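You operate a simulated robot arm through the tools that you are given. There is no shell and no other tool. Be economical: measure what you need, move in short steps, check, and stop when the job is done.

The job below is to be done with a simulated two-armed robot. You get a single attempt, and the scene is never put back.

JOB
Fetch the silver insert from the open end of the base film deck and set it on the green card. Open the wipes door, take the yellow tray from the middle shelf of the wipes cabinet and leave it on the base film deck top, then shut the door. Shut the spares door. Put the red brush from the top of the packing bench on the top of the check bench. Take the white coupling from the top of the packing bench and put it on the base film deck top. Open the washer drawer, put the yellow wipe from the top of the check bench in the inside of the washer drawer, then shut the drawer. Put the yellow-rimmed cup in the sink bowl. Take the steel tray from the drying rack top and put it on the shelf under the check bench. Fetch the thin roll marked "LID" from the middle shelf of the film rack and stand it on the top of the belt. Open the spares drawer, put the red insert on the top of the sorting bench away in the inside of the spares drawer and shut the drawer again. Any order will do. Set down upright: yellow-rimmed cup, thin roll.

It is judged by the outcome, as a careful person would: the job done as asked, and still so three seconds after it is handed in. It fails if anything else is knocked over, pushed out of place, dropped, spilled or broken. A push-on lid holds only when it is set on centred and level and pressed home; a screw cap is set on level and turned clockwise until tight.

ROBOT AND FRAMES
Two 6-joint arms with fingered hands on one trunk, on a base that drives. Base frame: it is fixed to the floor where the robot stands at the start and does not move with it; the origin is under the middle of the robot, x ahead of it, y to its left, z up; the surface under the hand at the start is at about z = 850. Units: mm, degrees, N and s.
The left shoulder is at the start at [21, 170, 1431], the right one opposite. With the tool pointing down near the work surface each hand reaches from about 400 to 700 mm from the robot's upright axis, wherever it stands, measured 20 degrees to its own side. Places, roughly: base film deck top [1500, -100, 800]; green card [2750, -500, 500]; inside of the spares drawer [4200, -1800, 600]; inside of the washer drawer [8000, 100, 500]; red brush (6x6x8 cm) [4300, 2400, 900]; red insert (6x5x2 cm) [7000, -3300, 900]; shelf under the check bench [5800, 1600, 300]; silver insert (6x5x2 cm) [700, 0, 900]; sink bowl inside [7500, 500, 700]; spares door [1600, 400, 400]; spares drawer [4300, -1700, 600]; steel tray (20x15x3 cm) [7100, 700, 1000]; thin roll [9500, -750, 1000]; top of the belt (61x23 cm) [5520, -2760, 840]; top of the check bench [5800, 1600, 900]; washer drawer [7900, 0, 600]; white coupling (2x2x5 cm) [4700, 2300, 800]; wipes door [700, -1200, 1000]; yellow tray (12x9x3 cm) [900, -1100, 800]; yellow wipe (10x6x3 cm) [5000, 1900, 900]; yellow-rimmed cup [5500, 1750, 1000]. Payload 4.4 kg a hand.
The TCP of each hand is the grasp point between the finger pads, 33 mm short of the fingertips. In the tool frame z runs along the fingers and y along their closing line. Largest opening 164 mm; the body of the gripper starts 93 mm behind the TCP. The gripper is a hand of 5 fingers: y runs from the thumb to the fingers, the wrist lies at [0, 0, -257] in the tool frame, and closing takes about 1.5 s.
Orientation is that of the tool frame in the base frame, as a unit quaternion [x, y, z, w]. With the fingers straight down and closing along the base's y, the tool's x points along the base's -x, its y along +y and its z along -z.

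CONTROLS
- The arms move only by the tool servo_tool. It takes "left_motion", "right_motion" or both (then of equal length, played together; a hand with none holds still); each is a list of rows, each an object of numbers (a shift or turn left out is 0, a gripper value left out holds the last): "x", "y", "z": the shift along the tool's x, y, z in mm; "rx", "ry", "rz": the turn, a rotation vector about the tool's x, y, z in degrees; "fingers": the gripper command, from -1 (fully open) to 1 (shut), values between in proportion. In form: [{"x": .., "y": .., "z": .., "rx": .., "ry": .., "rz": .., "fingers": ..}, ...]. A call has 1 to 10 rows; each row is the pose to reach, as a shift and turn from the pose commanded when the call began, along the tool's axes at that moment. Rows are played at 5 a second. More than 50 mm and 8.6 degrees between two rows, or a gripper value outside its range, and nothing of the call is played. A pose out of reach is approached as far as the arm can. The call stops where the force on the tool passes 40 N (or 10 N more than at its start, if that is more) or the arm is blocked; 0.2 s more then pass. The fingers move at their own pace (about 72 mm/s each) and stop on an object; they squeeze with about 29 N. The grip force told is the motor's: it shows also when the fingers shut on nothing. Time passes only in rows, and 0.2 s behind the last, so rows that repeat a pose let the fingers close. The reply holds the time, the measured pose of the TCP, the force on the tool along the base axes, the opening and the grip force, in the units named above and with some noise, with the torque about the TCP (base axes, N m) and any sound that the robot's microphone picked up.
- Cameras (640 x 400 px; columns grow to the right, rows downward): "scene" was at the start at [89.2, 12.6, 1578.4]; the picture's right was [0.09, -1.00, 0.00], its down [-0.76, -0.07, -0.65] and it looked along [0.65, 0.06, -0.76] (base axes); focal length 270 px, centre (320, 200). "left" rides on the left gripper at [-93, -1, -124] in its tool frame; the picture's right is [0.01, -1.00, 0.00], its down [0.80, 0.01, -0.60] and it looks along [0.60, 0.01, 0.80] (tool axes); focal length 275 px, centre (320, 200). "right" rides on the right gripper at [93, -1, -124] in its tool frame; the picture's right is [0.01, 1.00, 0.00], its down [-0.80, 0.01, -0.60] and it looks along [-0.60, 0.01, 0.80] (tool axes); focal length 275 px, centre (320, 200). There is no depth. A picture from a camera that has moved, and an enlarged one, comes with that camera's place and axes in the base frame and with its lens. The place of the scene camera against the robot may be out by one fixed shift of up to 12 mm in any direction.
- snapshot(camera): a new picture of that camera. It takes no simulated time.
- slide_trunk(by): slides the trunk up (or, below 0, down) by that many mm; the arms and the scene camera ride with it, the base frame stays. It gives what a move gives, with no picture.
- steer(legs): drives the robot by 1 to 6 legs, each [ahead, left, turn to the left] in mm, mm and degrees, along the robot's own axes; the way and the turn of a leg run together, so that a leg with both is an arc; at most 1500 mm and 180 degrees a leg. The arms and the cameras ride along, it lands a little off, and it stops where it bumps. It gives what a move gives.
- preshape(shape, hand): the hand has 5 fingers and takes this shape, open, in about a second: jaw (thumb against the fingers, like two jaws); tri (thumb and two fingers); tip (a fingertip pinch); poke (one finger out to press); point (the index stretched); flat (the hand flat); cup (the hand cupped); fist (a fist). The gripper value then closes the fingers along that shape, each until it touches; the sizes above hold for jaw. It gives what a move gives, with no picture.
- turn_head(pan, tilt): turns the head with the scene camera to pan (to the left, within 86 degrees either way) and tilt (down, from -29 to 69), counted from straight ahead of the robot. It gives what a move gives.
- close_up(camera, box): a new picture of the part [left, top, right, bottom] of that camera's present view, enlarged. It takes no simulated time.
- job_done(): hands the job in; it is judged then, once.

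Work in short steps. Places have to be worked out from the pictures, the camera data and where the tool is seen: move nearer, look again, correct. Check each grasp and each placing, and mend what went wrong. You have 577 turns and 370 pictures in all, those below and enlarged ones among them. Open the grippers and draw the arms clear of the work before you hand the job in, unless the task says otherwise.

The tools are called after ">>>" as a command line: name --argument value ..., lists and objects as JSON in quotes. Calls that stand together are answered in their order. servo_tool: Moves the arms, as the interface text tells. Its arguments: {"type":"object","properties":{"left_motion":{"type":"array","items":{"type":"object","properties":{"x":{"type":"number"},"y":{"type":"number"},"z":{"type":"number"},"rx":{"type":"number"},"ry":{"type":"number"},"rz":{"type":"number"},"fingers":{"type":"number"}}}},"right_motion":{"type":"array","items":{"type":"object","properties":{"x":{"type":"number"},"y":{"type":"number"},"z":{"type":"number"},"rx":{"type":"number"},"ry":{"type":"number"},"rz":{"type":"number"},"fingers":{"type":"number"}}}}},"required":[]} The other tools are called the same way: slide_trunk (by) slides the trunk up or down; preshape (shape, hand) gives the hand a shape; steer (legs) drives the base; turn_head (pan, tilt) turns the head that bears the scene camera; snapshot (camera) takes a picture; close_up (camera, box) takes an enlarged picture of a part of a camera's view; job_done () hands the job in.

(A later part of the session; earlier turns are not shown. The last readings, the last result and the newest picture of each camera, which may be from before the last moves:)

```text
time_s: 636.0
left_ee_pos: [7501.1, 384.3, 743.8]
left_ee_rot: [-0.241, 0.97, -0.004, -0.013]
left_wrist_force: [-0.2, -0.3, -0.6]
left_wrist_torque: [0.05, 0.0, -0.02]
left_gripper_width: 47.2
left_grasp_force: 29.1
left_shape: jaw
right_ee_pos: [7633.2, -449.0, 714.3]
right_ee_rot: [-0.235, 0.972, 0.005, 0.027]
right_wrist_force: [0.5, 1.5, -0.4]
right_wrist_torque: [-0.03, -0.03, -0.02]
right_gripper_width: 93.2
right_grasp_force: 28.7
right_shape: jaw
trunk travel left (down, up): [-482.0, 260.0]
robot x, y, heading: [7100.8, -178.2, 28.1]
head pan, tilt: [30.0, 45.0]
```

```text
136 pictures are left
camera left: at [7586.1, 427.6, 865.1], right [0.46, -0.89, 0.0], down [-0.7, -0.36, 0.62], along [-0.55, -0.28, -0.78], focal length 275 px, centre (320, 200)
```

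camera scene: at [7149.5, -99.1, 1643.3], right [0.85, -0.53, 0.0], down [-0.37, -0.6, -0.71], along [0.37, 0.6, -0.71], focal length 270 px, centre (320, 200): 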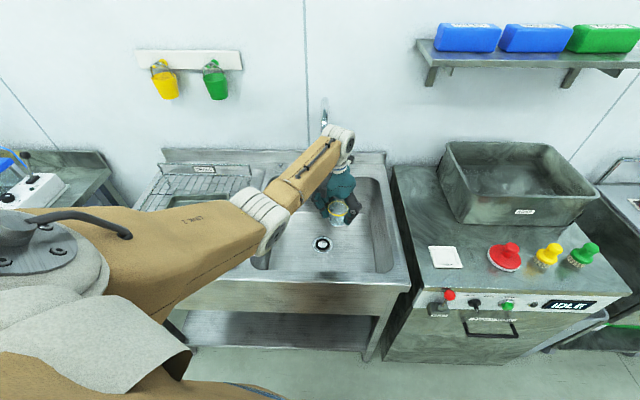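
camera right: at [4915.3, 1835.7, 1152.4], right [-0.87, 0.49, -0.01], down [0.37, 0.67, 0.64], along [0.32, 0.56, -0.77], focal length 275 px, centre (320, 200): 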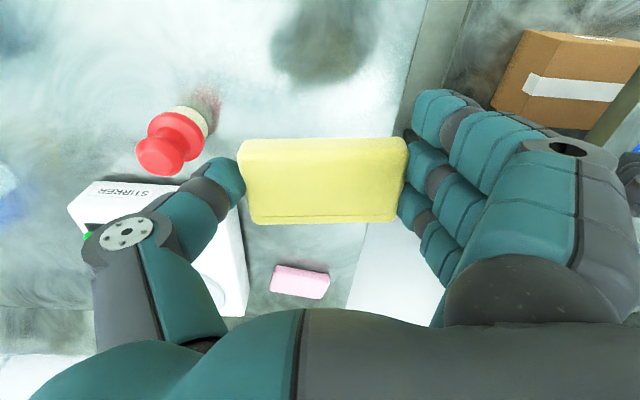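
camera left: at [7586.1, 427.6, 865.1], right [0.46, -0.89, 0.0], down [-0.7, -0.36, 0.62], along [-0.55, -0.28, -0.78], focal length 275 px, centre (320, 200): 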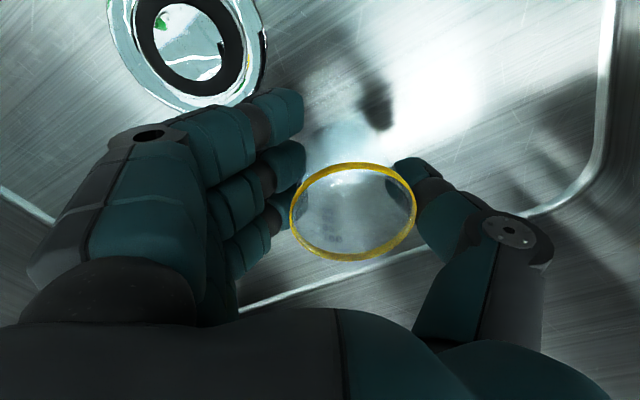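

>>> slide_trunk --by -20

>>> slide_trunk --by -20

>>> snapshot --camera "left"

```text
time_s: 636.7
left_ee_pos: [7501.2, 384.2, 722.2]
left_ee_rot: [-0.241, 0.97, -0.004, -0.013]
left_wrist_force: [-0.9, 0.2, 1.0]
left_wrist_torque: [0.02, -0.02, 0.0]
left_gripper_width: 47.2
left_grasp_force: 28.9
left_shape: jaw
right_ee_pos: [7633.8, -450.1, 695.2]
right_ee_rot: [-0.235, 0.972, 0.005, 0.028]
right_wrist_force: [0.4, 0.5, 0.3]
right_wrist_torque: [-0.03, 0.02, -0.03]
right_gripper_width: 93.1
right_grasp_force: 28.8
right_shape: jaw
trunk travel left (down, up): [-462.0, 280.0]
robot x, y, heading: [7098.6, -180.4, 28.5]
head pan, tilt: [30.0, 45.0]
```

```text
time_s: 637.3
left_ee_pos: [7507.0, 386.3, 710.5]
left_ee_rot: [-0.24, 0.971, 0.0, -0.006]
left_wrist_force: [0.9, -1.1, 12.1]
left_wrist_torque: [-0.12, -0.35, 0.02]
left_gripper_width: 45.4
left_grasp_force: 28.9
left_shape: jaw
right_ee_pos: [7633.2, -450.2, 675.5]
right_ee_rot: [-0.234, 0.972, 0.005, 0.027]
right_wrist_force: [-1.2, 1.0, -0.6]
right_wrist_torque: [-0.05, 0.0, 0.05]
right_gripper_width: 93.1
right_grasp_force: 29.1
right_shape: jaw
trunk travel left (down, up): [-443.0, 299.0]
robot x, y, heading: [7096.2, -178.0, 28.3]
head pan, tilt: [30.0, 45.0]
stopped: the force on the tool passed its limit at 47 N (the readings are from after the stop); the commanded pose is now the measured one
```

```text
135 pictures are left
camera left: at [7589.8, 428.8, 834.8], right [0.46, -0.89, 0.0], down [-0.71, -0.36, 0.61], along [-0.54, -0.28, -0.79], focal length 275 px, centre (320, 200)
```

left: 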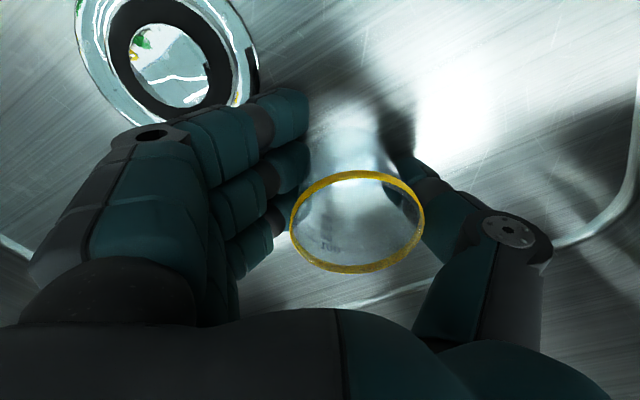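

The cup touches the bowl floor. I ease up 4 mm and open slowly.

>>> slide_trunk --by 4

>>> servo_tool --left_motion '[{"fingers": 0.4}, {"fingers": 0.25}, {"fingers": 0.1}, {"fingers": 0}, {"fingers": -0.1}, {"fingers": -0.2}]'

>>> snapshot --camera "left"

```text
time_s: 637.8
left_ee_pos: [7503.2, 385.5, 712.5]
left_ee_rot: [-0.242, 0.97, -0.001, -0.01]
left_wrist_force: [-0.5, 1.2, 1.8]
left_wrist_torque: [0.07, -0.05, 0.07]
left_gripper_width: 44.8
left_grasp_force: 29.1
left_shape: jaw
right_ee_pos: [7633.3, -450.1, 679.6]
right_ee_rot: [-0.235, 0.972, 0.005, 0.027]
right_wrist_force: [0.0, -0.2, -0.3]
right_wrist_torque: [-0.02, 0.0, 0.02]
right_gripper_width: 92.9
right_grasp_force: 29.2
right_shape: jaw
trunk travel left (down, up): [-447.0, 295.0]
robot x, y, heading: [7094.5, -177.9, 28.3]
head pan, tilt: [30.0, 45.0]
```

```text
time_s: 639.2
left_ee_pos: [7503.8, 387.1, 712.9]
left_ee_rot: [-0.241, 0.971, -0.001, -0.008]
left_wrist_force: [-0.1, -0.1, -1.0]
left_wrist_torque: [0.0, 0.02, 0.02]
left_gripper_width: 97.5
left_grasp_force: 0.2
left_shape: jaw
right_ee_pos: [7633.2, -450.0, 679.3]
right_ee_rot: [-0.235, 0.972, 0.005, 0.027]
right_wrist_force: [-0.1, 0.7, -0.3]
right_wrist_torque: [-0.04, -0.01, 0.0]
right_gripper_width: 92.8
right_grasp_force: 29.1
right_shape: jaw
trunk travel left (down, up): [-447.0, 295.0]
robot x, y, heading: [7096.0, -177.5, 28.4]
head pan, tilt: [30.0, 45.0]
```

```text
134 pictures are left
camera left: at [7588.4, 428.9, 835.8], right [0.46, -0.89, 0.0], down [-0.7, -0.36, 0.61], along [-0.55, -0.28, -0.79], focal length 275 px, centre (320, 200)
```

left: 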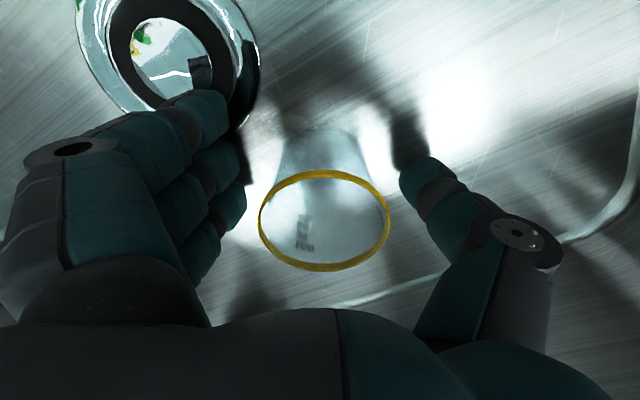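

The cup stands free. I raise the trunk straight up.

>>> slide_trunk --by 290

>>> snapshot --camera "left"

```text
time_s: 642.1
left_ee_pos: [7503.6, 385.9, 1003.2]
left_ee_rot: [-0.241, 0.971, -0.001, -0.009]
left_wrist_force: [-0.1, -1.1, 0.1]
left_wrist_torque: [0.0, 0.03, 0.05]
left_gripper_width: 97.5
left_grasp_force: 0.0
left_shape: jaw
right_ee_pos: [7633.1, -450.9, 969.3]
right_ee_rot: [-0.235, 0.972, 0.004, 0.026]
right_wrist_force: [0.2, -0.2, 0.2]
right_wrist_torque: [0.0, 0.02, 0.03]
right_gripper_width: 92.9
right_grasp_force: 29.1
right_shape: jaw
trunk travel left (down, up): [-737.0, 5.0]
robot x, y, heading: [7094.7, -177.6, 28.3]
head pan, tilt: [30.0, 45.0]
```

```text
133 pictures are left
camera left: at [7588.6, 428.9, 1125.5], right [0.46, -0.89, 0.0], down [-0.7, -0.36, 0.61], along [-0.55, -0.28, -0.79], focal length 275 px, centre (320, 200)
```

left: 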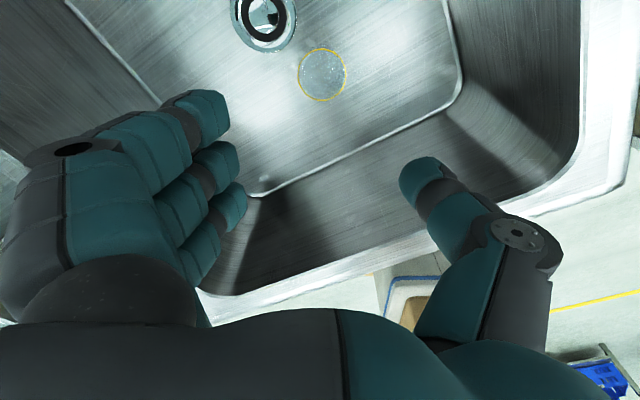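

The cup stands upright in the sink bowl. Now the washer: back off and face it.

>>> steer --legs '[[-469, -293, 0], [502, -804, 0], [0, 0, 31.7]]'

>>> turn_head --pan 15 --tilt 35

>>> snapshot --camera "scene"

```text
time_s: 651.3
left_ee_pos: [7681.2, -401.5, 1002.1]
left_ee_rot: [-0.512, 0.859, -0.003, -0.008]
left_wrist_force: [-0.5, 0.2, -0.1]
left_wrist_torque: [-0.05, -0.03, 0.01]
left_gripper_width: 97.6
left_grasp_force: 0.1
left_shape: jaw
right_ee_pos: [8252.7, -1024.6, 969.9]
right_ee_rot: [-0.507, 0.862, 0.013, 0.024]
right_wrist_force: [0.2, 0.4, -0.5]
right_wrist_torque: [0.0, -0.01, -0.02]
right_gripper_width: 92.9
right_grasp_force: 28.8
right_shape: jaw
trunk travel left (down, up): [-737.0, 5.0]
robot x, y, heading: [7655.1, -1097.6, 62.3]
head pan, tilt: [30.0, 45.0]
```

```text
time_s: 652.1
left_ee_pos: [7681.4, -400.2, 1003.0]
left_ee_rot: [-0.512, 0.859, -0.003, -0.008]
left_wrist_force: [0.2, -0.3, -0.6]
left_wrist_torque: [0.01, 0.01, 0.0]
left_gripper_width: 97.4
left_grasp_force: 0.0
left_shape: jaw
right_ee_pos: [8253.6, -1024.2, 970.1]
right_ee_rot: [-0.507, 0.862, 0.012, 0.024]
right_wrist_force: [-0.4, 0.9, -0.5]
right_wrist_torque: [-0.01, 0.01, 0.01]
right_gripper_width: 92.8
right_grasp_force: 29.2
right_shape: jaw
trunk travel left (down, up): [-737.0, 5.0]
robot x, y, heading: [7657.7, -1096.3, 62.2]
head pan, tilt: [15.0, 35.0]
```

```text
132 pictures are left
camera scene: at [7681.6, -996.8, 1653.4], right [0.97, -0.22, 0.0], down [-0.13, -0.56, -0.82], along [0.18, 0.8, -0.57], focal length 270 px, centre (320, 200)
```

scene: 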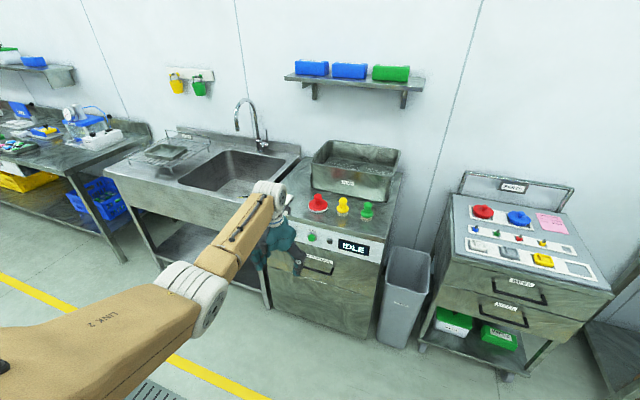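

The drawer handle is a horizontal bar at about (7869, -115, 620). I lower the trunk and pitch the left hand forward to point at it.

>>> slide_trunk --by -310

>>> servo_tool --left_motion '[{"x": -20, "z": 8, "ry": -8.5}, {"x": -40, "z": 16, "ry": -17}, {"x": -60, "z": 24, "ry": -25.5}, {"x": -80, "z": 32, "ry": -34}, {"x": -100, "z": 40, "ry": -42.5}, {"x": -120, "z": 48, "ry": -51}, {"x": -140, "z": 56, "ry": -59.5}, {"x": -150, "z": 64, "ry": -68}, {"x": -160, "z": 72, "ry": -76.5}, {"x": -170, "z": 75, "ry": -85}]'

>>> servo_tool --left_motion '[{"rz": 8.5}, {"rz": 17}, {"rz": 25.5}, {"rz": 34}, {"rz": 42.5}, {"rz": 51}, {"rz": 59.5}, {"rz": 68}, {"rz": 76.5}, {"rz": 85}]'

>>> snapshot --camera "scene"

```text
time_s: 655.2
left_ee_pos: [7680.3, -400.3, 692.3]
left_ee_rot: [-0.512, 0.859, -0.004, -0.009]
left_wrist_force: [1.3, -0.3, 0.5]
left_wrist_torque: [-0.02, 0.01, -0.01]
left_gripper_width: 97.6
left_grasp_force: 0.0
left_shape: jaw
right_ee_pos: [8253.6, -1024.6, 660.3]
right_ee_rot: [-0.507, 0.861, 0.012, 0.024]
right_wrist_force: [0.3, 0.2, 0.8]
right_wrist_torque: [-0.01, -0.03, -0.02]
right_gripper_width: 92.9
right_grasp_force: 28.6
right_shape: jaw
trunk travel left (down, up): [-427.0, 315.0]
robot x, y, heading: [7655.5, -1095.0, 62.3]
head pan, tilt: [15.0, 35.0]
```

```text
time_s: 657.4
left_ee_pos: [7744.5, -286.9, 649.1]
left_ee_rot: [-0.389, 0.653, 0.333, 0.558]
left_wrist_force: [0.3, 0.7, 0.5]
left_wrist_torque: [-0.04, 0.02, 0.02]
left_gripper_width: 98.0
left_grasp_force: 0.0
left_shape: jaw
left hand out of reach, approached as far as the arm can: row 8, 9, 10
right_ee_pos: [8253.6, -1025.0, 659.0]
right_ee_rot: [-0.507, 0.861, 0.013, 0.024]
right_wrist_force: [-0.9, 1.1, -0.4]
right_wrist_torque: [-0.02, 0.04, 0.03]
right_gripper_width: 92.9
right_grasp_force: 28.9
right_shape: jaw
trunk travel left (down, up): [-427.0, 315.0]
robot x, y, heading: [7654.5, -1097.4, 62.0]
head pan, tilt: [15.0, 35.0]
```

```text
time_s: 659.6
left_ee_pos: [7743.2, -285.5, 647.5]
left_ee_rot: [0.156, 0.746, 0.621, 0.184]
left_wrist_force: [-0.2, -0.2, 0.4]
left_wrist_torque: [0.03, -0.03, -0.01]
left_gripper_width: 97.9
left_grasp_force: 0.1
left_shape: jaw
right_ee_pos: [8252.9, -1025.3, 660.0]
right_ee_rot: [-0.507, 0.862, 0.011, 0.024]
right_wrist_force: [-0.4, -0.7, -0.3]
right_wrist_torque: [-0.01, 0.01, -0.01]
right_gripper_width: 92.7
right_grasp_force: 28.8
right_shape: jaw
trunk travel left (down, up): [-427.0, 315.0]
robot x, y, heading: [7656.3, -1097.8, 62.1]
head pan, tilt: [15.0, 35.0]
```

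```text
131 pictures are left
camera scene: at [7689.1, -982.7, 1342.9], right [0.97, -0.22, 0.0], down [-0.13, -0.56, -0.82], along [0.18, 0.8, -0.57], focal length 270 px, centre (320, 200)
```

scene: 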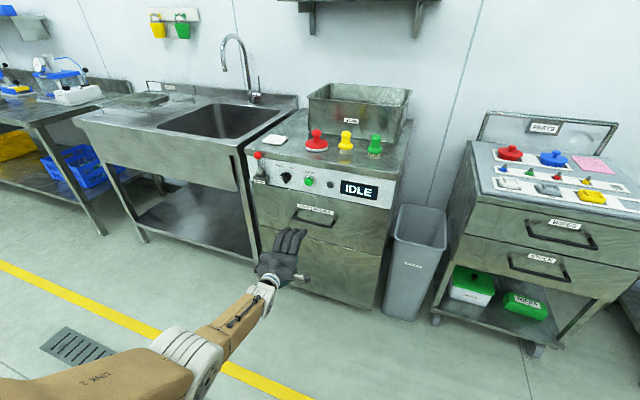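

The roll worked: fingers above, thumb below. I level the pitch, lower 28, shift right 31, and view with the left camera.

>>> servo_tool --left_motion '[{"rx": -4.5, "y": -10, "x": -10}, {"rx": -9, "y": -20, "x": -20}, {"rx": -9, "y": -29, "x": -31}, {"rx": -9, "y": -29, "x": -31}]'

>>> steer --legs '[[110, 0, 0]]'

>>> snapshot --camera "left"

```text
time_s: 660.6
left_ee_pos: [7759.6, -321.9, 648.8]
left_ee_rot: [0.14, 0.694, 0.678, 0.197]
left_wrist_force: [1.0, -0.8, 0.0]
left_wrist_torque: [0.04, 0.04, 0.01]
left_gripper_width: 97.9
left_grasp_force: 0.1
left_shape: jaw
left hand out of reach, approached as far as the arm can: row 1, 2, 3, 4
right_ee_pos: [8253.4, -1024.6, 659.3]
right_ee_rot: [-0.507, 0.862, 0.012, 0.024]
right_wrist_force: [0.4, 0.0, -0.1]
right_wrist_torque: [-0.01, 0.01, 0.03]
right_gripper_width: 92.8
right_grasp_force: 29.1
right_shape: jaw
trunk travel left (down, up): [-427.0, 315.0]
robot x, y, heading: [7657.3, -1097.3, 62.1]
head pan, tilt: [15.0, 35.0]
```

```text
time_s: 661.7
left_ee_pos: [7809.3, -225.8, 647.7]
left_ee_rot: [0.141, 0.695, 0.677, 0.197]
left_wrist_force: [0.5, 0.9, 0.3]
left_wrist_torque: [0.03, 0.02, 0.0]
left_gripper_width: 97.8
left_grasp_force: 0.0
left_shape: jaw
right_ee_pos: [8303.6, -931.8, 659.4]
right_ee_rot: [-0.506, 0.862, 0.012, 0.023]
right_wrist_force: [0.8, 0.1, -0.5]
right_wrist_torque: [-0.03, 0.0, 0.04]
right_gripper_width: 92.6
right_grasp_force: 29.3
right_shape: jaw
trunk travel left (down, up): [-427.0, 315.0]
robot x, y, heading: [7700.5, -1005.0, 62.1]
head pan, tilt: [15.0, 35.0]
```

```text
130 pictures are left
camera left: at [7832.6, -380.2, 656.0], right [0.06, -0.04, -1.0], down [-0.99, -0.16, -0.05], along [-0.16, 0.99, -0.05], focal length 275 px, centre (320, 200)
```

left: 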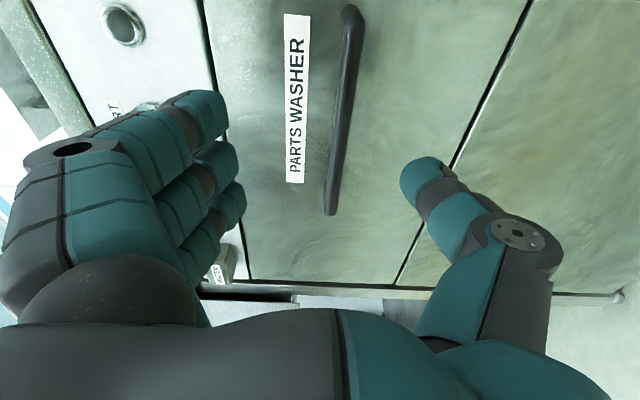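

The bar spans horizontally at z≈627, 127 mm ahead. I lower the trunk 21 and advance 110, then look.

>>> slide_trunk --by -21

>>> steer --legs '[[105, 10, 0]]'

>>> snapshot --camera "left"

```text
time_s: 662.4
left_ee_pos: [7807.7, -227.6, 628.2]
left_ee_rot: [0.141, 0.694, 0.677, 0.198]
left_wrist_force: [-0.6, 0.3, 0.5]
left_wrist_torque: [0.0, -0.02, 0.04]
left_gripper_width: 97.8
left_grasp_force: 0.1
left_shape: jaw
right_ee_pos: [8302.1, -932.8, 639.6]
right_ee_rot: [-0.506, 0.862, 0.012, 0.024]
right_wrist_force: [-0.1, 0.0, -0.5]
right_wrist_torque: [0.01, -0.01, -0.01]
right_gripper_width: 92.7
right_grasp_force: 29.3
right_shape: jaw
trunk travel left (down, up): [-406.0, 336.0]
robot x, y, heading: [7706.7, -1003.5, 61.7]
head pan, tilt: [15.0, 35.0]
```

```text
time_s: 664.0
left_ee_pos: [7846.5, -135.4, 622.9]
left_ee_rot: [0.141, 0.696, 0.676, 0.197]
left_wrist_force: [-3.6, -5.4, 1.5]
left_wrist_torque: [0.37, -0.3, -0.23]
left_gripper_width: 99.2
left_grasp_force: 0.1
left_shape: jaw
right_ee_pos: [8344.1, -835.5, 639.1]
right_ee_rot: [-0.507, 0.862, 0.012, 0.024]
right_wrist_force: [-0.6, 0.3, -0.5]
right_wrist_torque: [0.02, 0.02, 0.02]
right_gripper_width: 92.8
right_grasp_force: 28.5
right_shape: jaw
trunk travel left (down, up): [-406.0, 336.0]
robot x, y, heading: [7744.2, -907.5, 62.1]
head pan, tilt: [15.0, 35.0]
stopped in leg 1: the force on the tool passed its limit at 42 N (the readings are from after the stop); the commanded pose is now the measured one
```

```text
129 pictures are left
camera left: at [7870.4, -287.8, 631.8], right [0.06, -0.04, -1.0], down [-0.99, -0.16, -0.05], along [-0.16, 0.99, -0.05], focal length 275 px, centre (320, 200)
```

left: 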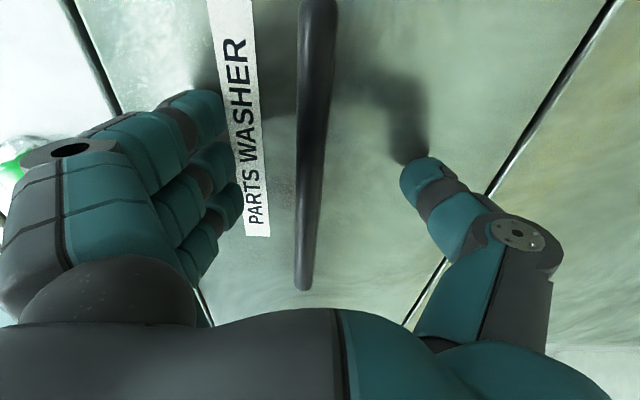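

Fingertips touch the drawer front, bar centred. I back off 8 and close on the bar.

>>> servo_tool --left_motion '[{"z": -9}, {"z": -9, "fingers": 0.3}, {"z": -9, "fingers": 1}, {"z": -9, "fingers": 1}, {"z": -9, "fingers": 1}, {"z": -9, "fingers": 1}, {"z": -9, "fingers": 1}]'

>>> snapshot --camera "left"

```text
time_s: 665.6
left_ee_pos: [7843.9, -142.5, 626.8]
left_ee_rot: [0.144, 0.693, 0.678, 0.196]
left_wrist_force: [1.9, 5.6, 17.6]
left_wrist_torque: [1.05, 1.43, 0.0]
left_gripper_width: 0.0
left_grasp_force: 28.8
left_shape: jaw
right_ee_pos: [8342.8, -835.8, 637.5]
right_ee_rot: [-0.507, 0.861, 0.013, 0.025]
right_wrist_force: [-0.6, -0.2, -0.5]
right_wrist_torque: [0.02, 0.01, -0.01]
right_gripper_width: 92.7
right_grasp_force: 29.4
right_shape: jaw
trunk travel left (down, up): [-406.0, 336.0]
robot x, y, heading: [7744.2, -905.5, 61.9]
head pan, tilt: [15.0, 35.0]
```

```text
128 pictures are left
camera left: at [7867.5, -294.3, 634.5], right [0.06, -0.03, -1.0], down [-0.99, -0.16, -0.05], along [-0.16, 0.99, -0.04], focal length 275 px, centre (320, 200)
```

left: 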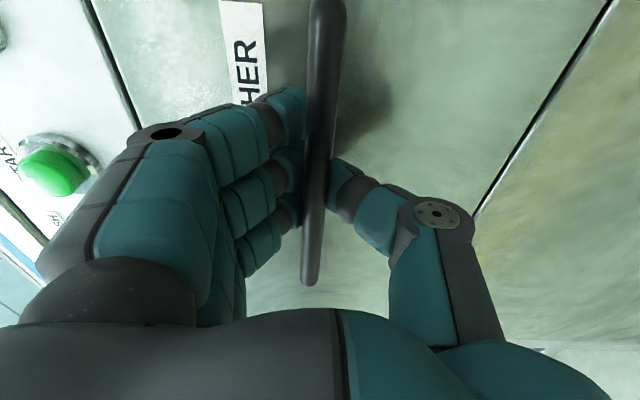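

The fingers have closed behind the bar, hooking it. I pull by backing up.

>>> steer --legs '[[-150, 0, 0]]'

>>> turn_head --pan 10 --tilt 45

>>> snapshot --camera "scene"

```text
time_s: 667.3
left_ee_pos: [7763.9, -265.4, 628.4]
left_ee_rot: [0.141, 0.692, 0.682, 0.19]
left_wrist_force: [-0.5, 1.5, 1.8]
left_wrist_torque: [0.65, 0.55, -0.94]
left_gripper_width: 0.1
left_grasp_force: 29.3
left_shape: jaw
right_ee_pos: [8274.9, -959.1, 639.4]
right_ee_rot: [-0.509, 0.86, 0.012, 0.024]
right_wrist_force: [-0.1, 0.7, -1.0]
right_wrist_torque: [0.02, 0.01, 0.02]
right_gripper_width: 93.0
right_grasp_force: 29.5
right_shape: jaw
trunk travel left (down, up): [-406.0, 336.0]
robot x, y, heading: [7679.5, -1036.8, 62.4]
head pan, tilt: [15.0, 35.0]
stopped in leg 1: the force on the tool passed its limit at 40 N (the readings are from after the stop); the commanded pose is now the measured one
```

```text
time_s: 668.0
left_ee_pos: [7762.9, -264.6, 627.0]
left_ee_rot: [0.14, 0.693, 0.681, 0.191]
left_wrist_force: [-2.4, 3.1, 3.5]
left_wrist_torque: [0.74, 0.86, -1.06]
left_gripper_width: 0.0
left_grasp_force: 29.0
left_shape: jaw
right_ee_pos: [8274.1, -958.5, 638.7]
right_ee_rot: [-0.509, 0.86, 0.011, 0.025]
right_wrist_force: [0.1, 0.1, 0.0]
right_wrist_torque: [-0.03, 0.01, 0.02]
right_gripper_width: 92.8
right_grasp_force: 28.7
right_shape: jaw
trunk travel left (down, up): [-406.0, 336.0]
robot x, y, heading: [7678.1, -1034.0, 62.5]
head pan, tilt: [10.0, 45.0]
```

```text
127 pictures are left
camera scene: at [7717.0, -925.9, 1307.0], right [0.95, -0.3, 0.0], down [-0.21, -0.67, -0.71], along [0.21, 0.67, -0.71], focal length 270 px, centre (320, 200)
```

scene: 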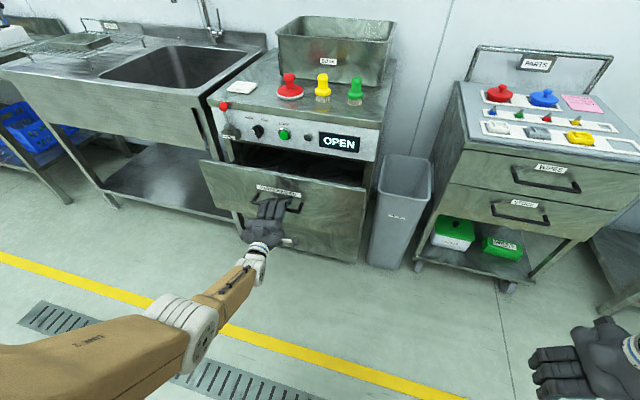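

The drawer opens (display "OPEN"). I pull a further 130, slightly corrected in direction.

>>> steer --legs '[[-130, -6, 0]]'

>>> snapshot --camera "scene"

```text
time_s: 669.1
left_ee_pos: [7720.3, -330.9, 629.9]
left_ee_rot: [0.139, 0.691, 0.684, 0.185]
left_wrist_force: [-1.9, 1.1, -3.1]
left_wrist_torque: [0.65, 0.11, -2.05]
left_gripper_width: 0.1
left_grasp_force: 29.0
left_shape: jaw
right_ee_pos: [8240.3, -1027.7, 638.3]
right_ee_rot: [-0.512, 0.859, 0.011, 0.024]
right_wrist_force: [0.1, -0.3, 0.0]
right_wrist_torque: [-0.02, 0.01, 0.0]
right_gripper_width: 92.8
right_grasp_force: 28.8
right_shape: jaw
trunk travel left (down, up): [-406.0, 336.0]
robot x, y, heading: [7642.3, -1106.2, 62.6]
head pan, tilt: [10.0, 45.0]
stopped in leg 1: the force on the tool passed its limit at 42 N (the readings are from after the stop); the commanded pose is now the measured one
```

```text
126 pictures are left
camera scene: at [7683.2, -995.8, 1306.8], right [0.95, -0.3, 0.0], down [-0.21, -0.68, -0.71], along [0.21, 0.67, -0.71], focal length 270 px, centre (320, 200)
```

scene: 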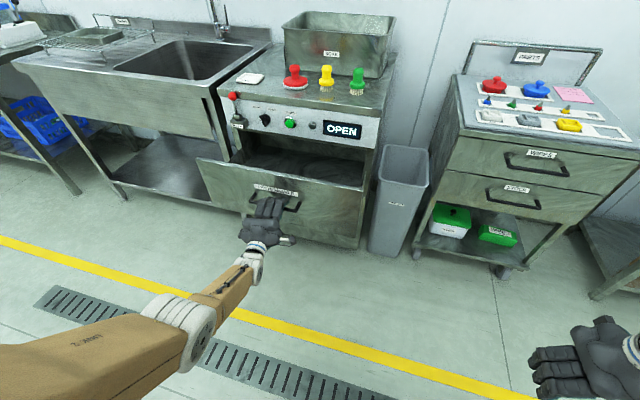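

Open about 226 mm – enough. I release the handle and withdraw the left hand backwards.

>>> servo_tool --left_motion '[{"fingers": 0.4}, {"fingers": 0}, {"fingers": -0.3}, {"fingers": -0.3}, {"fingers": -0.3}]'

>>> steer --legs '[[-180, 0, 0]]'

>>> snapshot --camera "scene"

```text
time_s: 670.3
left_ee_pos: [7721.2, -331.1, 628.9]
left_ee_rot: [0.139, 0.692, 0.684, 0.185]
left_wrist_force: [0.2, 0.3, -0.4]
left_wrist_torque: [-0.03, 0.0, -0.04]
left_gripper_width: 105.6
left_grasp_force: 0.0
left_shape: jaw
right_ee_pos: [8241.4, -1026.9, 639.4]
right_ee_rot: [-0.511, 0.859, 0.011, 0.025]
right_wrist_force: [0.4, -0.1, 0.0]
right_wrist_torque: [0.01, 0.02, -0.03]
right_gripper_width: 92.8
right_grasp_force: 28.9
right_shape: jaw
trunk travel left (down, up): [-406.0, 336.0]
robot x, y, heading: [7645.7, -1107.7, 62.8]
head pan, tilt: [10.0, 45.0]
```

```text
time_s: 671.8
left_ee_pos: [7639.5, -495.7, 630.6]
left_ee_rot: [0.14, 0.691, 0.684, 0.188]
left_wrist_force: [0.1, 0.4, -0.2]
left_wrist_torque: [-0.03, -0.01, -0.02]
left_gripper_width: 105.9
left_grasp_force: 0.0
left_shape: jaw
right_ee_pos: [8156.1, -1194.3, 639.7]
right_ee_rot: [-0.51, 0.86, 0.013, 0.025]
right_wrist_force: [-0.3, 0.0, 0.1]
right_wrist_torque: [0.02, 0.01, 0.0]
right_gripper_width: 92.8
right_grasp_force: 29.2
right_shape: jaw
trunk travel left (down, up): [-406.0, 336.0]
robot x, y, heading: [7560.7, -1265.1, 62.6]
head pan, tilt: [10.0, 45.0]
```

```text
125 pictures are left
camera scene: at [7598.4, -1160.4, 1307.0], right [0.95, -0.3, 0.0], down [-0.21, -0.67, -0.71], along [0.21, 0.67, -0.71], focal length 270 px, centre (320, 200)
```

scene: 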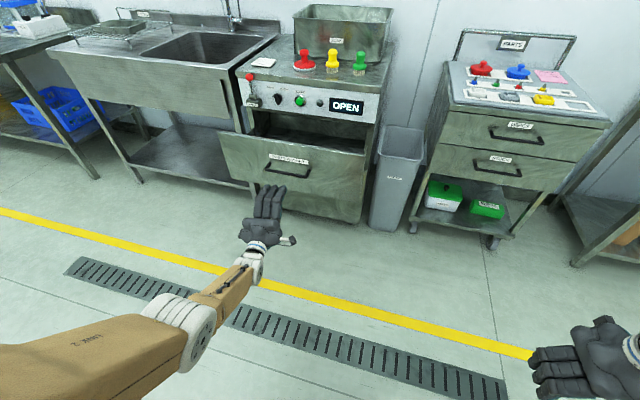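

I raise the trunk, bring the right arm (with the wipe) to the front with -40° yaw, and turn the robot left so the right hand leads.

>>> slide_trunk --by 170

>>> servo_tool --right_motion '[{"x": -33, "y": 32}, {"x": -66, "y": 64}, {"x": -99, "y": 96}, {"x": -132, "y": 128}, {"x": -165, "y": 160}, {"x": -198, "y": 192}, {"x": -231, "y": 224}, {"x": -263, "y": 256}]'

>>> servo_tool --right_motion '[{"rz": 8}, {"rz": 16}, {"rz": 24}, {"rz": 32}, {"rz": 38}]'

>>> steer --legs '[[0, 0, 37.4]]'

```text
time_s: 673.7
left_ee_pos: [7639.9, -494.4, 800.8]
left_ee_rot: [0.139, 0.692, 0.683, 0.187]
left_wrist_force: [0.5, -0.5, 0.8]
left_wrist_torque: [0.0, 0.0, -0.04]
left_gripper_width: 105.9
left_grasp_force: 0.0
left_shape: jaw
right_ee_pos: [8156.5, -1192.7, 808.5]
right_ee_rot: [-0.509, 0.86, 0.011, 0.025]
right_wrist_force: [0.5, -0.1, -0.1]
right_wrist_torque: [-0.02, 0.02, -0.04]
right_gripper_width: 92.9
right_grasp_force: 29.3
right_shape: jaw
trunk travel left (down, up): [-576.0, 166.0]
robot x, y, heading: [7559.6, -1268.9, 62.5]
head pan, tilt: [10.0, 45.0]
```

```text
time_s: 675.5
left_ee_pos: [7638.9, -493.6, 800.4]
left_ee_rot: [0.139, 0.692, 0.683, 0.186]
left_wrist_force: [-0.3, 0.4, 0.4]
left_wrist_torque: [0.05, -0.02, 0.01]
left_gripper_width: 105.7
left_grasp_force: 0.1
left_shape: jaw
right_ee_pos: [8058.6, -838.8, 821.3]
right_ee_rot: [-0.51, 0.86, 0.01, 0.025]
right_wrist_force: [0.6, 0.3, -0.1]
right_wrist_torque: [0.03, 0.0, -0.03]
right_gripper_width: 92.9
right_grasp_force: 28.7
right_shape: jaw
trunk travel left (down, up): [-576.0, 166.0]
robot x, y, heading: [7556.9, -1270.8, 62.4]
head pan, tilt: [10.0, 45.0]
```

```text
time_s: 676.7
left_ee_pos: [7638.7, -494.8, 802.1]
left_ee_rot: [0.139, 0.692, 0.683, 0.187]
left_wrist_force: [0.2, -0.4, 0.3]
left_wrist_torque: [-0.03, -0.02, 0.0]
left_gripper_width: 105.9
left_grasp_force: 0.0
left_shape: jaw
right_ee_pos: [8058.8, -839.7, 822.5]
right_ee_rot: [-0.201, 0.979, 0.02, 0.019]
right_wrist_force: [0.3, -0.3, 0.4]
right_wrist_torque: [0.01, -0.02, 0.01]
right_gripper_width: 92.8
right_grasp_force: 29.3
right_shape: jaw
trunk travel left (down, up): [-576.0, 166.0]
robot x, y, heading: [7559.9, -1268.4, 62.5]
head pan, tilt: [10.0, 45.0]
```

```text
time_s: 678.9
left_ee_pos: [7148.5, -609.4, 801.0]
left_ee_rot: [-0.093, 0.7, 0.707, -0.044]
left_wrist_force: [0.6, 0.0, 0.5]
left_wrist_torque: [0.01, 0.01, -0.02]
left_gripper_width: 105.9
left_grasp_force: 0.0
left_shape: jaw
right_ee_pos: [7690.3, -623.7, 822.0]
right_ee_rot: [-0.509, 0.86, 0.024, 0.013]
right_wrist_force: [0.3, -0.3, 0.0]
right_wrist_torque: [0.0, 0.03, 0.03]
right_gripper_width: 92.8
right_grasp_force: 29.0
right_shape: jaw
trunk travel left (down, up): [-576.0, 166.0]
robot x, y, heading: [7560.1, -1264.4, 100.2]
head pan, tilt: [10.0, 45.0]
```

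>>> steer --legs '[[320, -166, 0]]'

>>> snapshot --camera "right"

>>> turn_head --pan -30 --tilt 45

>>> snapshot --camera "scene"

```text
time_s: 681.2
left_ee_pos: [7256.2, -271.8, 800.1]
left_ee_rot: [-0.092, 0.7, 0.707, -0.045]
left_wrist_force: [0.2, 0.3, 0.9]
left_wrist_torque: [0.04, -0.01, 0.01]
left_gripper_width: 105.8
left_grasp_force: 0.0
left_shape: jaw
right_ee_pos: [7797.3, -288.8, 822.1]
right_ee_rot: [-0.508, 0.861, 0.023, 0.012]
right_wrist_force: [0.6, 0.8, -0.1]
right_wrist_torque: [-0.02, 0.0, 0.02]
right_gripper_width: 92.5
right_grasp_force: 29.1
right_shape: jaw
trunk travel left (down, up): [-576.0, 166.0]
robot x, y, heading: [7665.6, -933.0, 99.9]
head pan, tilt: [10.0, 45.0]
```

```text
124 pictures are left
camera right: at [7755.3, -376.3, 940.9], right [-0.88, 0.47, 0.03], down [0.38, 0.67, 0.63], along [0.28, 0.57, -0.77], focal length 275 px, centre (320, 200)
```

right: 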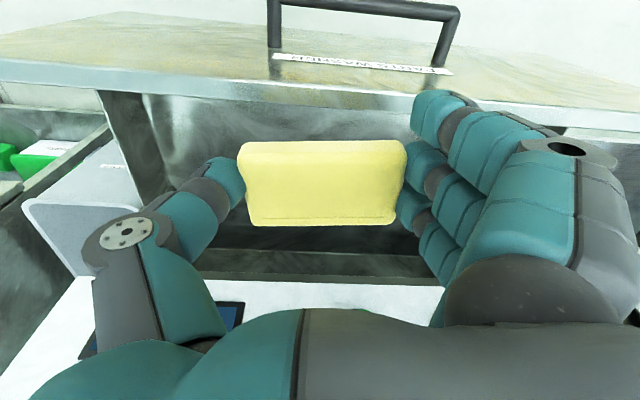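

```text
time_s: 682.3
left_ee_pos: [7255.2, -274.1, 800.1]
left_ee_rot: [-0.093, 0.699, 0.707, -0.045]
left_wrist_force: [0.2, 0.5, 0.7]
left_wrist_torque: [-0.01, 0.05, 0.03]
left_gripper_width: 105.9
left_grasp_force: 0.1
left_shape: jaw
right_ee_pos: [7798.3, -287.6, 822.9]
right_ee_rot: [-0.508, 0.861, 0.024, 0.012]
right_wrist_force: [0.5, -0.7, -0.2]
right_wrist_torque: [0.0, -0.01, -0.02]
right_gripper_width: 92.9
right_grasp_force: 28.4
right_shape: jaw
trunk travel left (down, up): [-576.0, 166.0]
robot x, y, heading: [7666.6, -930.3, 100.2]
head pan, tilt: [-30.0, 45.0]
```

```text
123 pictures are left
camera scene: at [7692.2, -838.6, 1477.6], right [0.94, -0.34, 0.0], down [-0.24, -0.67, -0.71], along [0.24, 0.66, -0.71], focal length 270 px, centre (320, 200)
```

scene: 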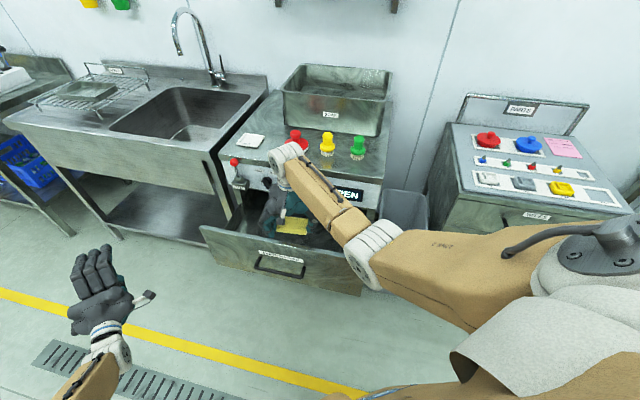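

The wipe is over the drawer's front lip. 100 mm more toward the washer brings it over the opening.

>>> steer --legs '[[78, -66, 0]]'

>>> snapshot --camera "right"

```text
time_s: 683.4
left_ee_pos: [7306.2, -184.4, 799.5]
left_ee_rot: [-0.091, 0.7, 0.707, -0.044]
left_wrist_force: [-0.5, 0.3, -0.6]
left_wrist_torque: [0.02, 0.01, 0.04]
left_gripper_width: 105.9
left_grasp_force: 0.0
left_shape: jaw
right_ee_pos: [7849.8, -199.1, 822.1]
right_ee_rot: [-0.507, 0.862, 0.024, 0.011]
right_wrist_force: [0.0, -0.1, -0.6]
right_wrist_torque: [-0.07, -0.01, -0.01]
right_gripper_width: 92.8
right_grasp_force: 28.9
right_shape: jaw
trunk travel left (down, up): [-576.0, 166.0]
robot x, y, heading: [7715.3, -844.8, 100.1]
head pan, tilt: [-30.0, 45.0]
```

```text
122 pictures are left
camera right: at [7806.3, -288.2, 940.5], right [-0.88, 0.47, 0.03], down [0.38, 0.67, 0.63], along [0.28, 0.57, -0.77], focal length 275 px, centre (320, 200)
```

right: 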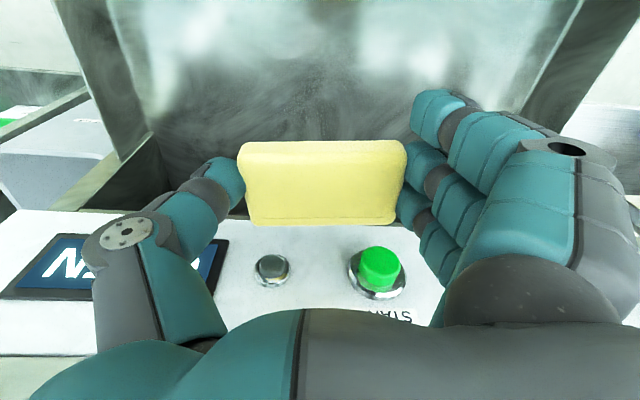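

The panel's START button is close, so I move back 32 and then lower the trunk carefully.

>>> steer --legs '[[-25, 21, 0]]'

>>> slide_trunk --by -150

>>> snapshot --camera "right"

```text
time_s: 684.3
left_ee_pos: [7286.7, -214.7, 801.2]
left_ee_rot: [-0.093, 0.699, 0.708, -0.044]
left_wrist_force: [-0.6, -2.0, 0.5]
left_wrist_torque: [-0.01, 0.0, -0.04]
left_gripper_width: 105.8
left_grasp_force: 0.0
left_shape: jaw
right_ee_pos: [7830.6, -230.7, 823.5]
right_ee_rot: [-0.507, 0.861, 0.025, 0.013]
right_wrist_force: [-0.1, -1.1, -0.4]
right_wrist_torque: [0.06, -0.05, -0.01]
right_gripper_width: 93.0
right_grasp_force: 28.5
right_shape: jaw
trunk travel left (down, up): [-576.0, 166.0]
robot x, y, heading: [7701.3, -875.2, 99.8]
head pan, tilt: [-30.0, 45.0]
```

```text
time_s: 686.0
left_ee_pos: [7288.7, -214.2, 651.9]
left_ee_rot: [-0.092, 0.7, 0.707, -0.045]
left_wrist_force: [-0.7, -0.2, -0.4]
left_wrist_torque: [-0.03, 0.03, 0.02]
left_gripper_width: 106.0
left_grasp_force: 0.0
left_shape: jaw
right_ee_pos: [7832.5, -228.7, 673.6]
right_ee_rot: [-0.508, 0.861, 0.024, 0.013]
right_wrist_force: [0.7, -0.7, 0.2]
right_wrist_torque: [0.0, -0.03, -0.01]
right_gripper_width: 92.7
right_grasp_force: 28.5
right_shape: jaw
trunk travel left (down, up): [-426.0, 316.0]
robot x, y, heading: [7697.9, -872.3, 100.0]
head pan, tilt: [-30.0, 45.0]
```

```text
121 pictures are left
camera right: at [7788.5, -318.1, 792.0], right [-0.88, 0.47, 0.03], down [0.38, 0.67, 0.64], along [0.28, 0.57, -0.77], focal length 275 px, centre (320, 200)
```

right: 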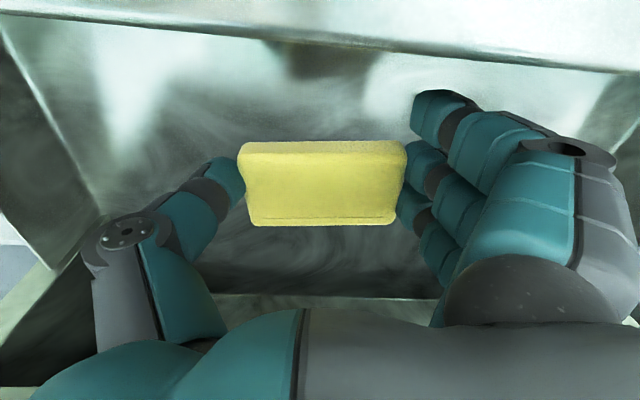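

Inside the drawer now; I lower further.

>>> slide_trunk --by -60

>>> slide_trunk --by -30

>>> snapshot --camera "right"

```text
time_s: 686.8
left_ee_pos: [7288.7, -215.5, 595.0]
left_ee_rot: [-0.093, 0.701, 0.706, -0.043]
left_wrist_force: [-0.2, -0.3, 0.4]
left_wrist_torque: [-0.03, -0.01, 0.04]
left_gripper_width: 105.8
left_grasp_force: 0.0
left_shape: jaw
right_ee_pos: [7832.6, -227.3, 624.2]
right_ee_rot: [-0.51, 0.86, 0.025, 0.013]
right_wrist_force: [4.1, -2.9, 10.6]
right_wrist_torque: [-0.65, 0.89, 0.5]
right_gripper_width: 92.8
right_grasp_force: 28.8
right_shape: jaw
trunk travel left (down, up): [-373.0, 369.0]
robot x, y, heading: [7700.7, -877.1, 100.0]
head pan, tilt: [-30.0, 45.0]
stopped: the force on the tool passed its limit at 45 N (the readings are from after the stop); the commanded pose is now the measured one
```

```text
time_s: 687.2
left_ee_pos: [7290.8, -214.0, 590.3]
left_ee_rot: [-0.092, 0.701, 0.706, -0.043]
left_wrist_force: [0.1, 1.1, 0.0]
left_wrist_torque: [-0.02, 0.01, 0.03]
left_gripper_width: 105.9
left_grasp_force: 0.0
left_shape: jaw
right_ee_pos: [7831.0, -225.0, 623.7]
right_ee_rot: [-0.512, 0.858, 0.028, 0.013]
right_wrist_force: [5.7, -3.0, 16.3]
right_wrist_torque: [-1.15, 1.33, 0.64]
right_gripper_width: 92.7
right_grasp_force: 29.1
right_shape: jaw
trunk travel left (down, up): [-368.0, 374.0]
robot x, y, heading: [7701.7, -872.1, 100.0]
head pan, tilt: [-30.0, 45.0]
stopped: the force on the tool passed its limit at 55 N (the readings are from after the stop); the commanded pose is now the measured one
```

```text
120 pictures are left
camera right: at [7790.1, -315.1, 742.7], right [-0.88, 0.46, 0.03], down [0.38, 0.67, 0.64], along [0.27, 0.58, -0.77], focal length 275 px, centre (320, 200)
```

right: 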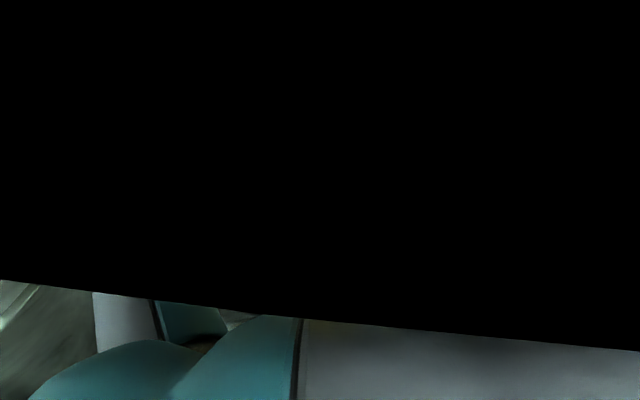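

The hand's back touches the drawer's front lip. I raise 15, move 45 toward the washer, and lower again.

>>> slide_trunk --by 18

>>> steer --legs '[[34, -29, 0]]'

>>> slide_trunk --by -60

>>> snapshot --camera "right"

>>> snapshot --camera "scene"

```text
time_s: 687.8
left_ee_pos: [7290.6, -214.6, 607.1]
left_ee_rot: [-0.092, 0.702, 0.705, -0.043]
left_wrist_force: [1.3, 0.3, 0.0]
left_wrist_torque: [0.0, 0.0, 0.02]
left_gripper_width: 105.8
left_grasp_force: 0.0
left_shape: jaw
right_ee_pos: [7831.2, -226.0, 638.7]
right_ee_rot: [-0.511, 0.859, 0.027, 0.013]
right_wrist_force: [-0.7, 0.1, -0.9]
right_wrist_torque: [0.03, 0.0, 0.02]
right_gripper_width: 92.6
right_grasp_force: 29.0
right_shape: jaw
trunk travel left (down, up): [-386.0, 356.0]
robot x, y, heading: [7701.1, -874.8, 100.1]
head pan, tilt: [-30.0, 45.0]
```

```text
time_s: 688.7
left_ee_pos: [7312.8, -174.0, 607.4]
left_ee_rot: [-0.093, 0.701, 0.705, -0.043]
left_wrist_force: [0.9, -0.2, 0.6]
left_wrist_torque: [0.04, -0.02, 0.02]
left_gripper_width: 106.0
left_grasp_force: 0.1
left_shape: jaw
right_ee_pos: [7853.1, -186.2, 640.0]
right_ee_rot: [-0.511, 0.859, 0.027, 0.012]
right_wrist_force: [0.4, -0.7, -0.6]
right_wrist_torque: [-0.05, 0.01, 0.01]
right_gripper_width: 92.7
right_grasp_force: 29.6
right_shape: jaw
trunk travel left (down, up): [-386.0, 356.0]
robot x, y, heading: [7721.4, -836.8, 100.2]
head pan, tilt: [-30.0, 45.0]
```

```text
time_s: 689.7
left_ee_pos: [7312.7, -175.7, 547.9]
left_ee_rot: [-0.093, 0.701, 0.706, -0.044]
left_wrist_force: [0.4, 0.6, -0.8]
left_wrist_torque: [-0.01, 0.02, 0.02]
left_gripper_width: 105.7
left_grasp_force: 0.0
left_shape: jaw
right_ee_pos: [7853.4, -186.6, 582.0]
right_ee_rot: [-0.511, 0.859, 0.029, 0.013]
right_wrist_force: [1.4, 0.0, 7.6]
right_wrist_torque: [-0.2, -0.44, 0.06]
right_gripper_width: 92.2
right_grasp_force: 29.3
right_shape: jaw
trunk travel left (down, up): [-326.0, 416.0]
robot x, y, heading: [7725.7, -839.4, 100.2]
head pan, tilt: [-30.0, 45.0]
```

```text
119 pictures are left
camera right: at [7811.9, -276.5, 699.8], right [-0.88, 0.47, 0.03], down [0.38, 0.67, 0.64], along [0.28, 0.58, -0.77], focal length 275 px, centre (320, 200)
```

right: 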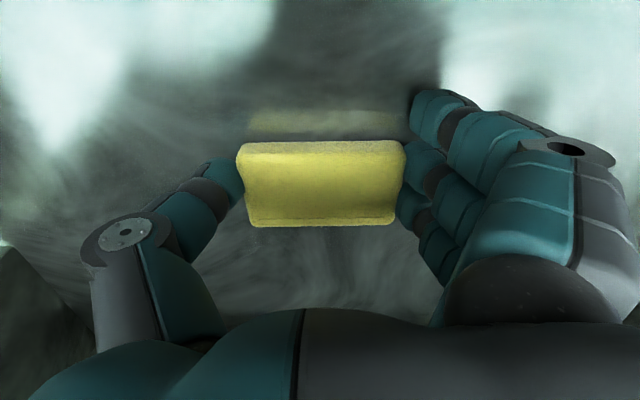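

```text
118 pictures are left
camera scene: at [7742.7, -708.5, 1226.2], right [0.94, -0.34, 0.0], down [-0.24, -0.66, -0.71], along [0.24, 0.66, -0.71], focal length 270 px, centre (320, 200)
```

scene: 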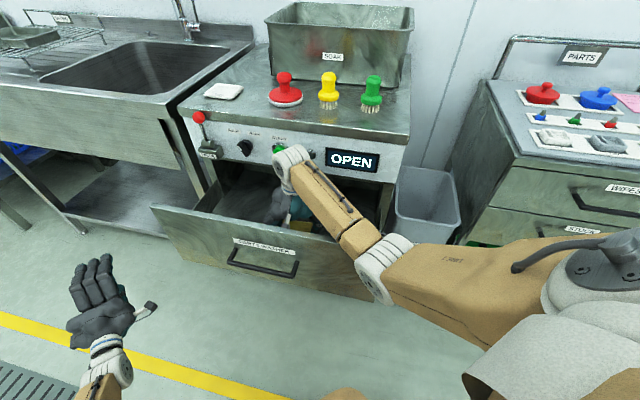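

The wipe touches the drawer floor. I release it.

>>> servo_tool --right_motion '[{"fingers": -0.3}, {"fingers": -0.5}, {"fingers": -0.6}, {"fingers": -0.6}]'

>>> snapshot --camera "right"

>>> slide_trunk --by 330

>>> snapshot --camera "right"

```text
time_s: 690.7
left_ee_pos: [7312.5, -176.3, 548.1]
left_ee_rot: [-0.092, 0.701, 0.706, -0.043]
left_wrist_force: [-0.6, -0.6, -0.4]
left_wrist_torque: [-0.02, 0.01, 0.0]
left_gripper_width: 105.9
left_grasp_force: 0.0
left_shape: jaw
right_ee_pos: [7853.1, -187.8, 580.8]
right_ee_rot: [-0.512, 0.858, 0.028, 0.013]
right_wrist_force: [-0.6, 0.6, 4.0]
right_wrist_torque: [-0.16, -0.18, -0.02]
right_gripper_width: 130.6
right_grasp_force: 0.0
right_shape: jaw
trunk travel left (down, up): [-326.0, 416.0]
robot x, y, heading: [7724.8, -834.7, 100.0]
head pan, tilt: [-30.0, 45.0]
```

```text
117 pictures are left
camera right: at [7811.5, -277.0, 698.6], right [-0.88, 0.47, 0.03], down [0.38, 0.67, 0.64], along [0.28, 0.58, -0.77], focal length 275 px, centre (320, 200)
```

right: 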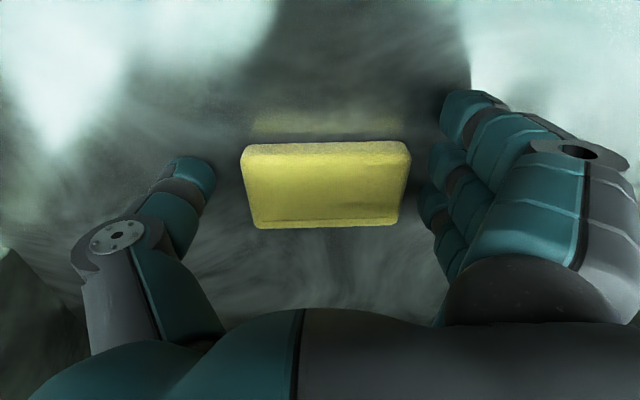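

```text
time_s: 694.0
left_ee_pos: [7312.4, -176.4, 878.7]
left_ee_rot: [-0.092, 0.703, 0.704, -0.044]
left_wrist_force: [-0.3, -1.0, -0.1]
left_wrist_torque: [0.01, 0.02, 0.01]
left_gripper_width: 106.0
left_grasp_force: 0.0
left_shape: jaw
right_ee_pos: [7852.8, -186.6, 910.1]
right_ee_rot: [-0.511, 0.859, 0.027, 0.013]
right_wrist_force: [0.2, -0.4, -0.5]
right_wrist_torque: [-0.01, 0.03, -0.04]
right_gripper_width: 130.9
right_grasp_force: 0.0
right_shape: jaw
trunk travel left (down, up): [-656.0, 86.0]
robot x, y, heading: [7720.5, -834.0, 100.3]
head pan, tilt: [-30.0, 45.0]
```

```text
116 pictures are left
camera right: at [7811.6, -276.4, 1028.5], right [-0.88, 0.47, 0.03], down [0.38, 0.67, 0.64], along [0.27, 0.58, -0.77], focal length 275 px, centre (320, 200)
```

right: 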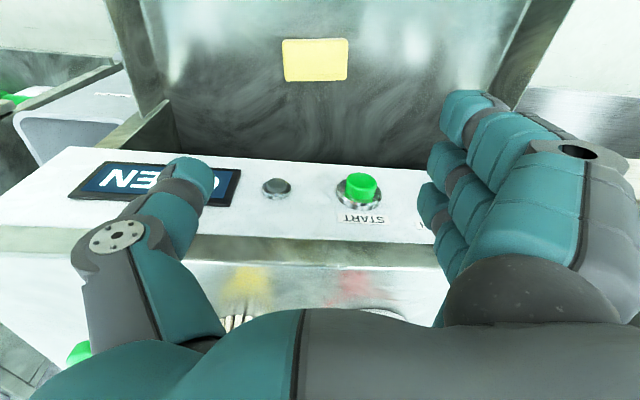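

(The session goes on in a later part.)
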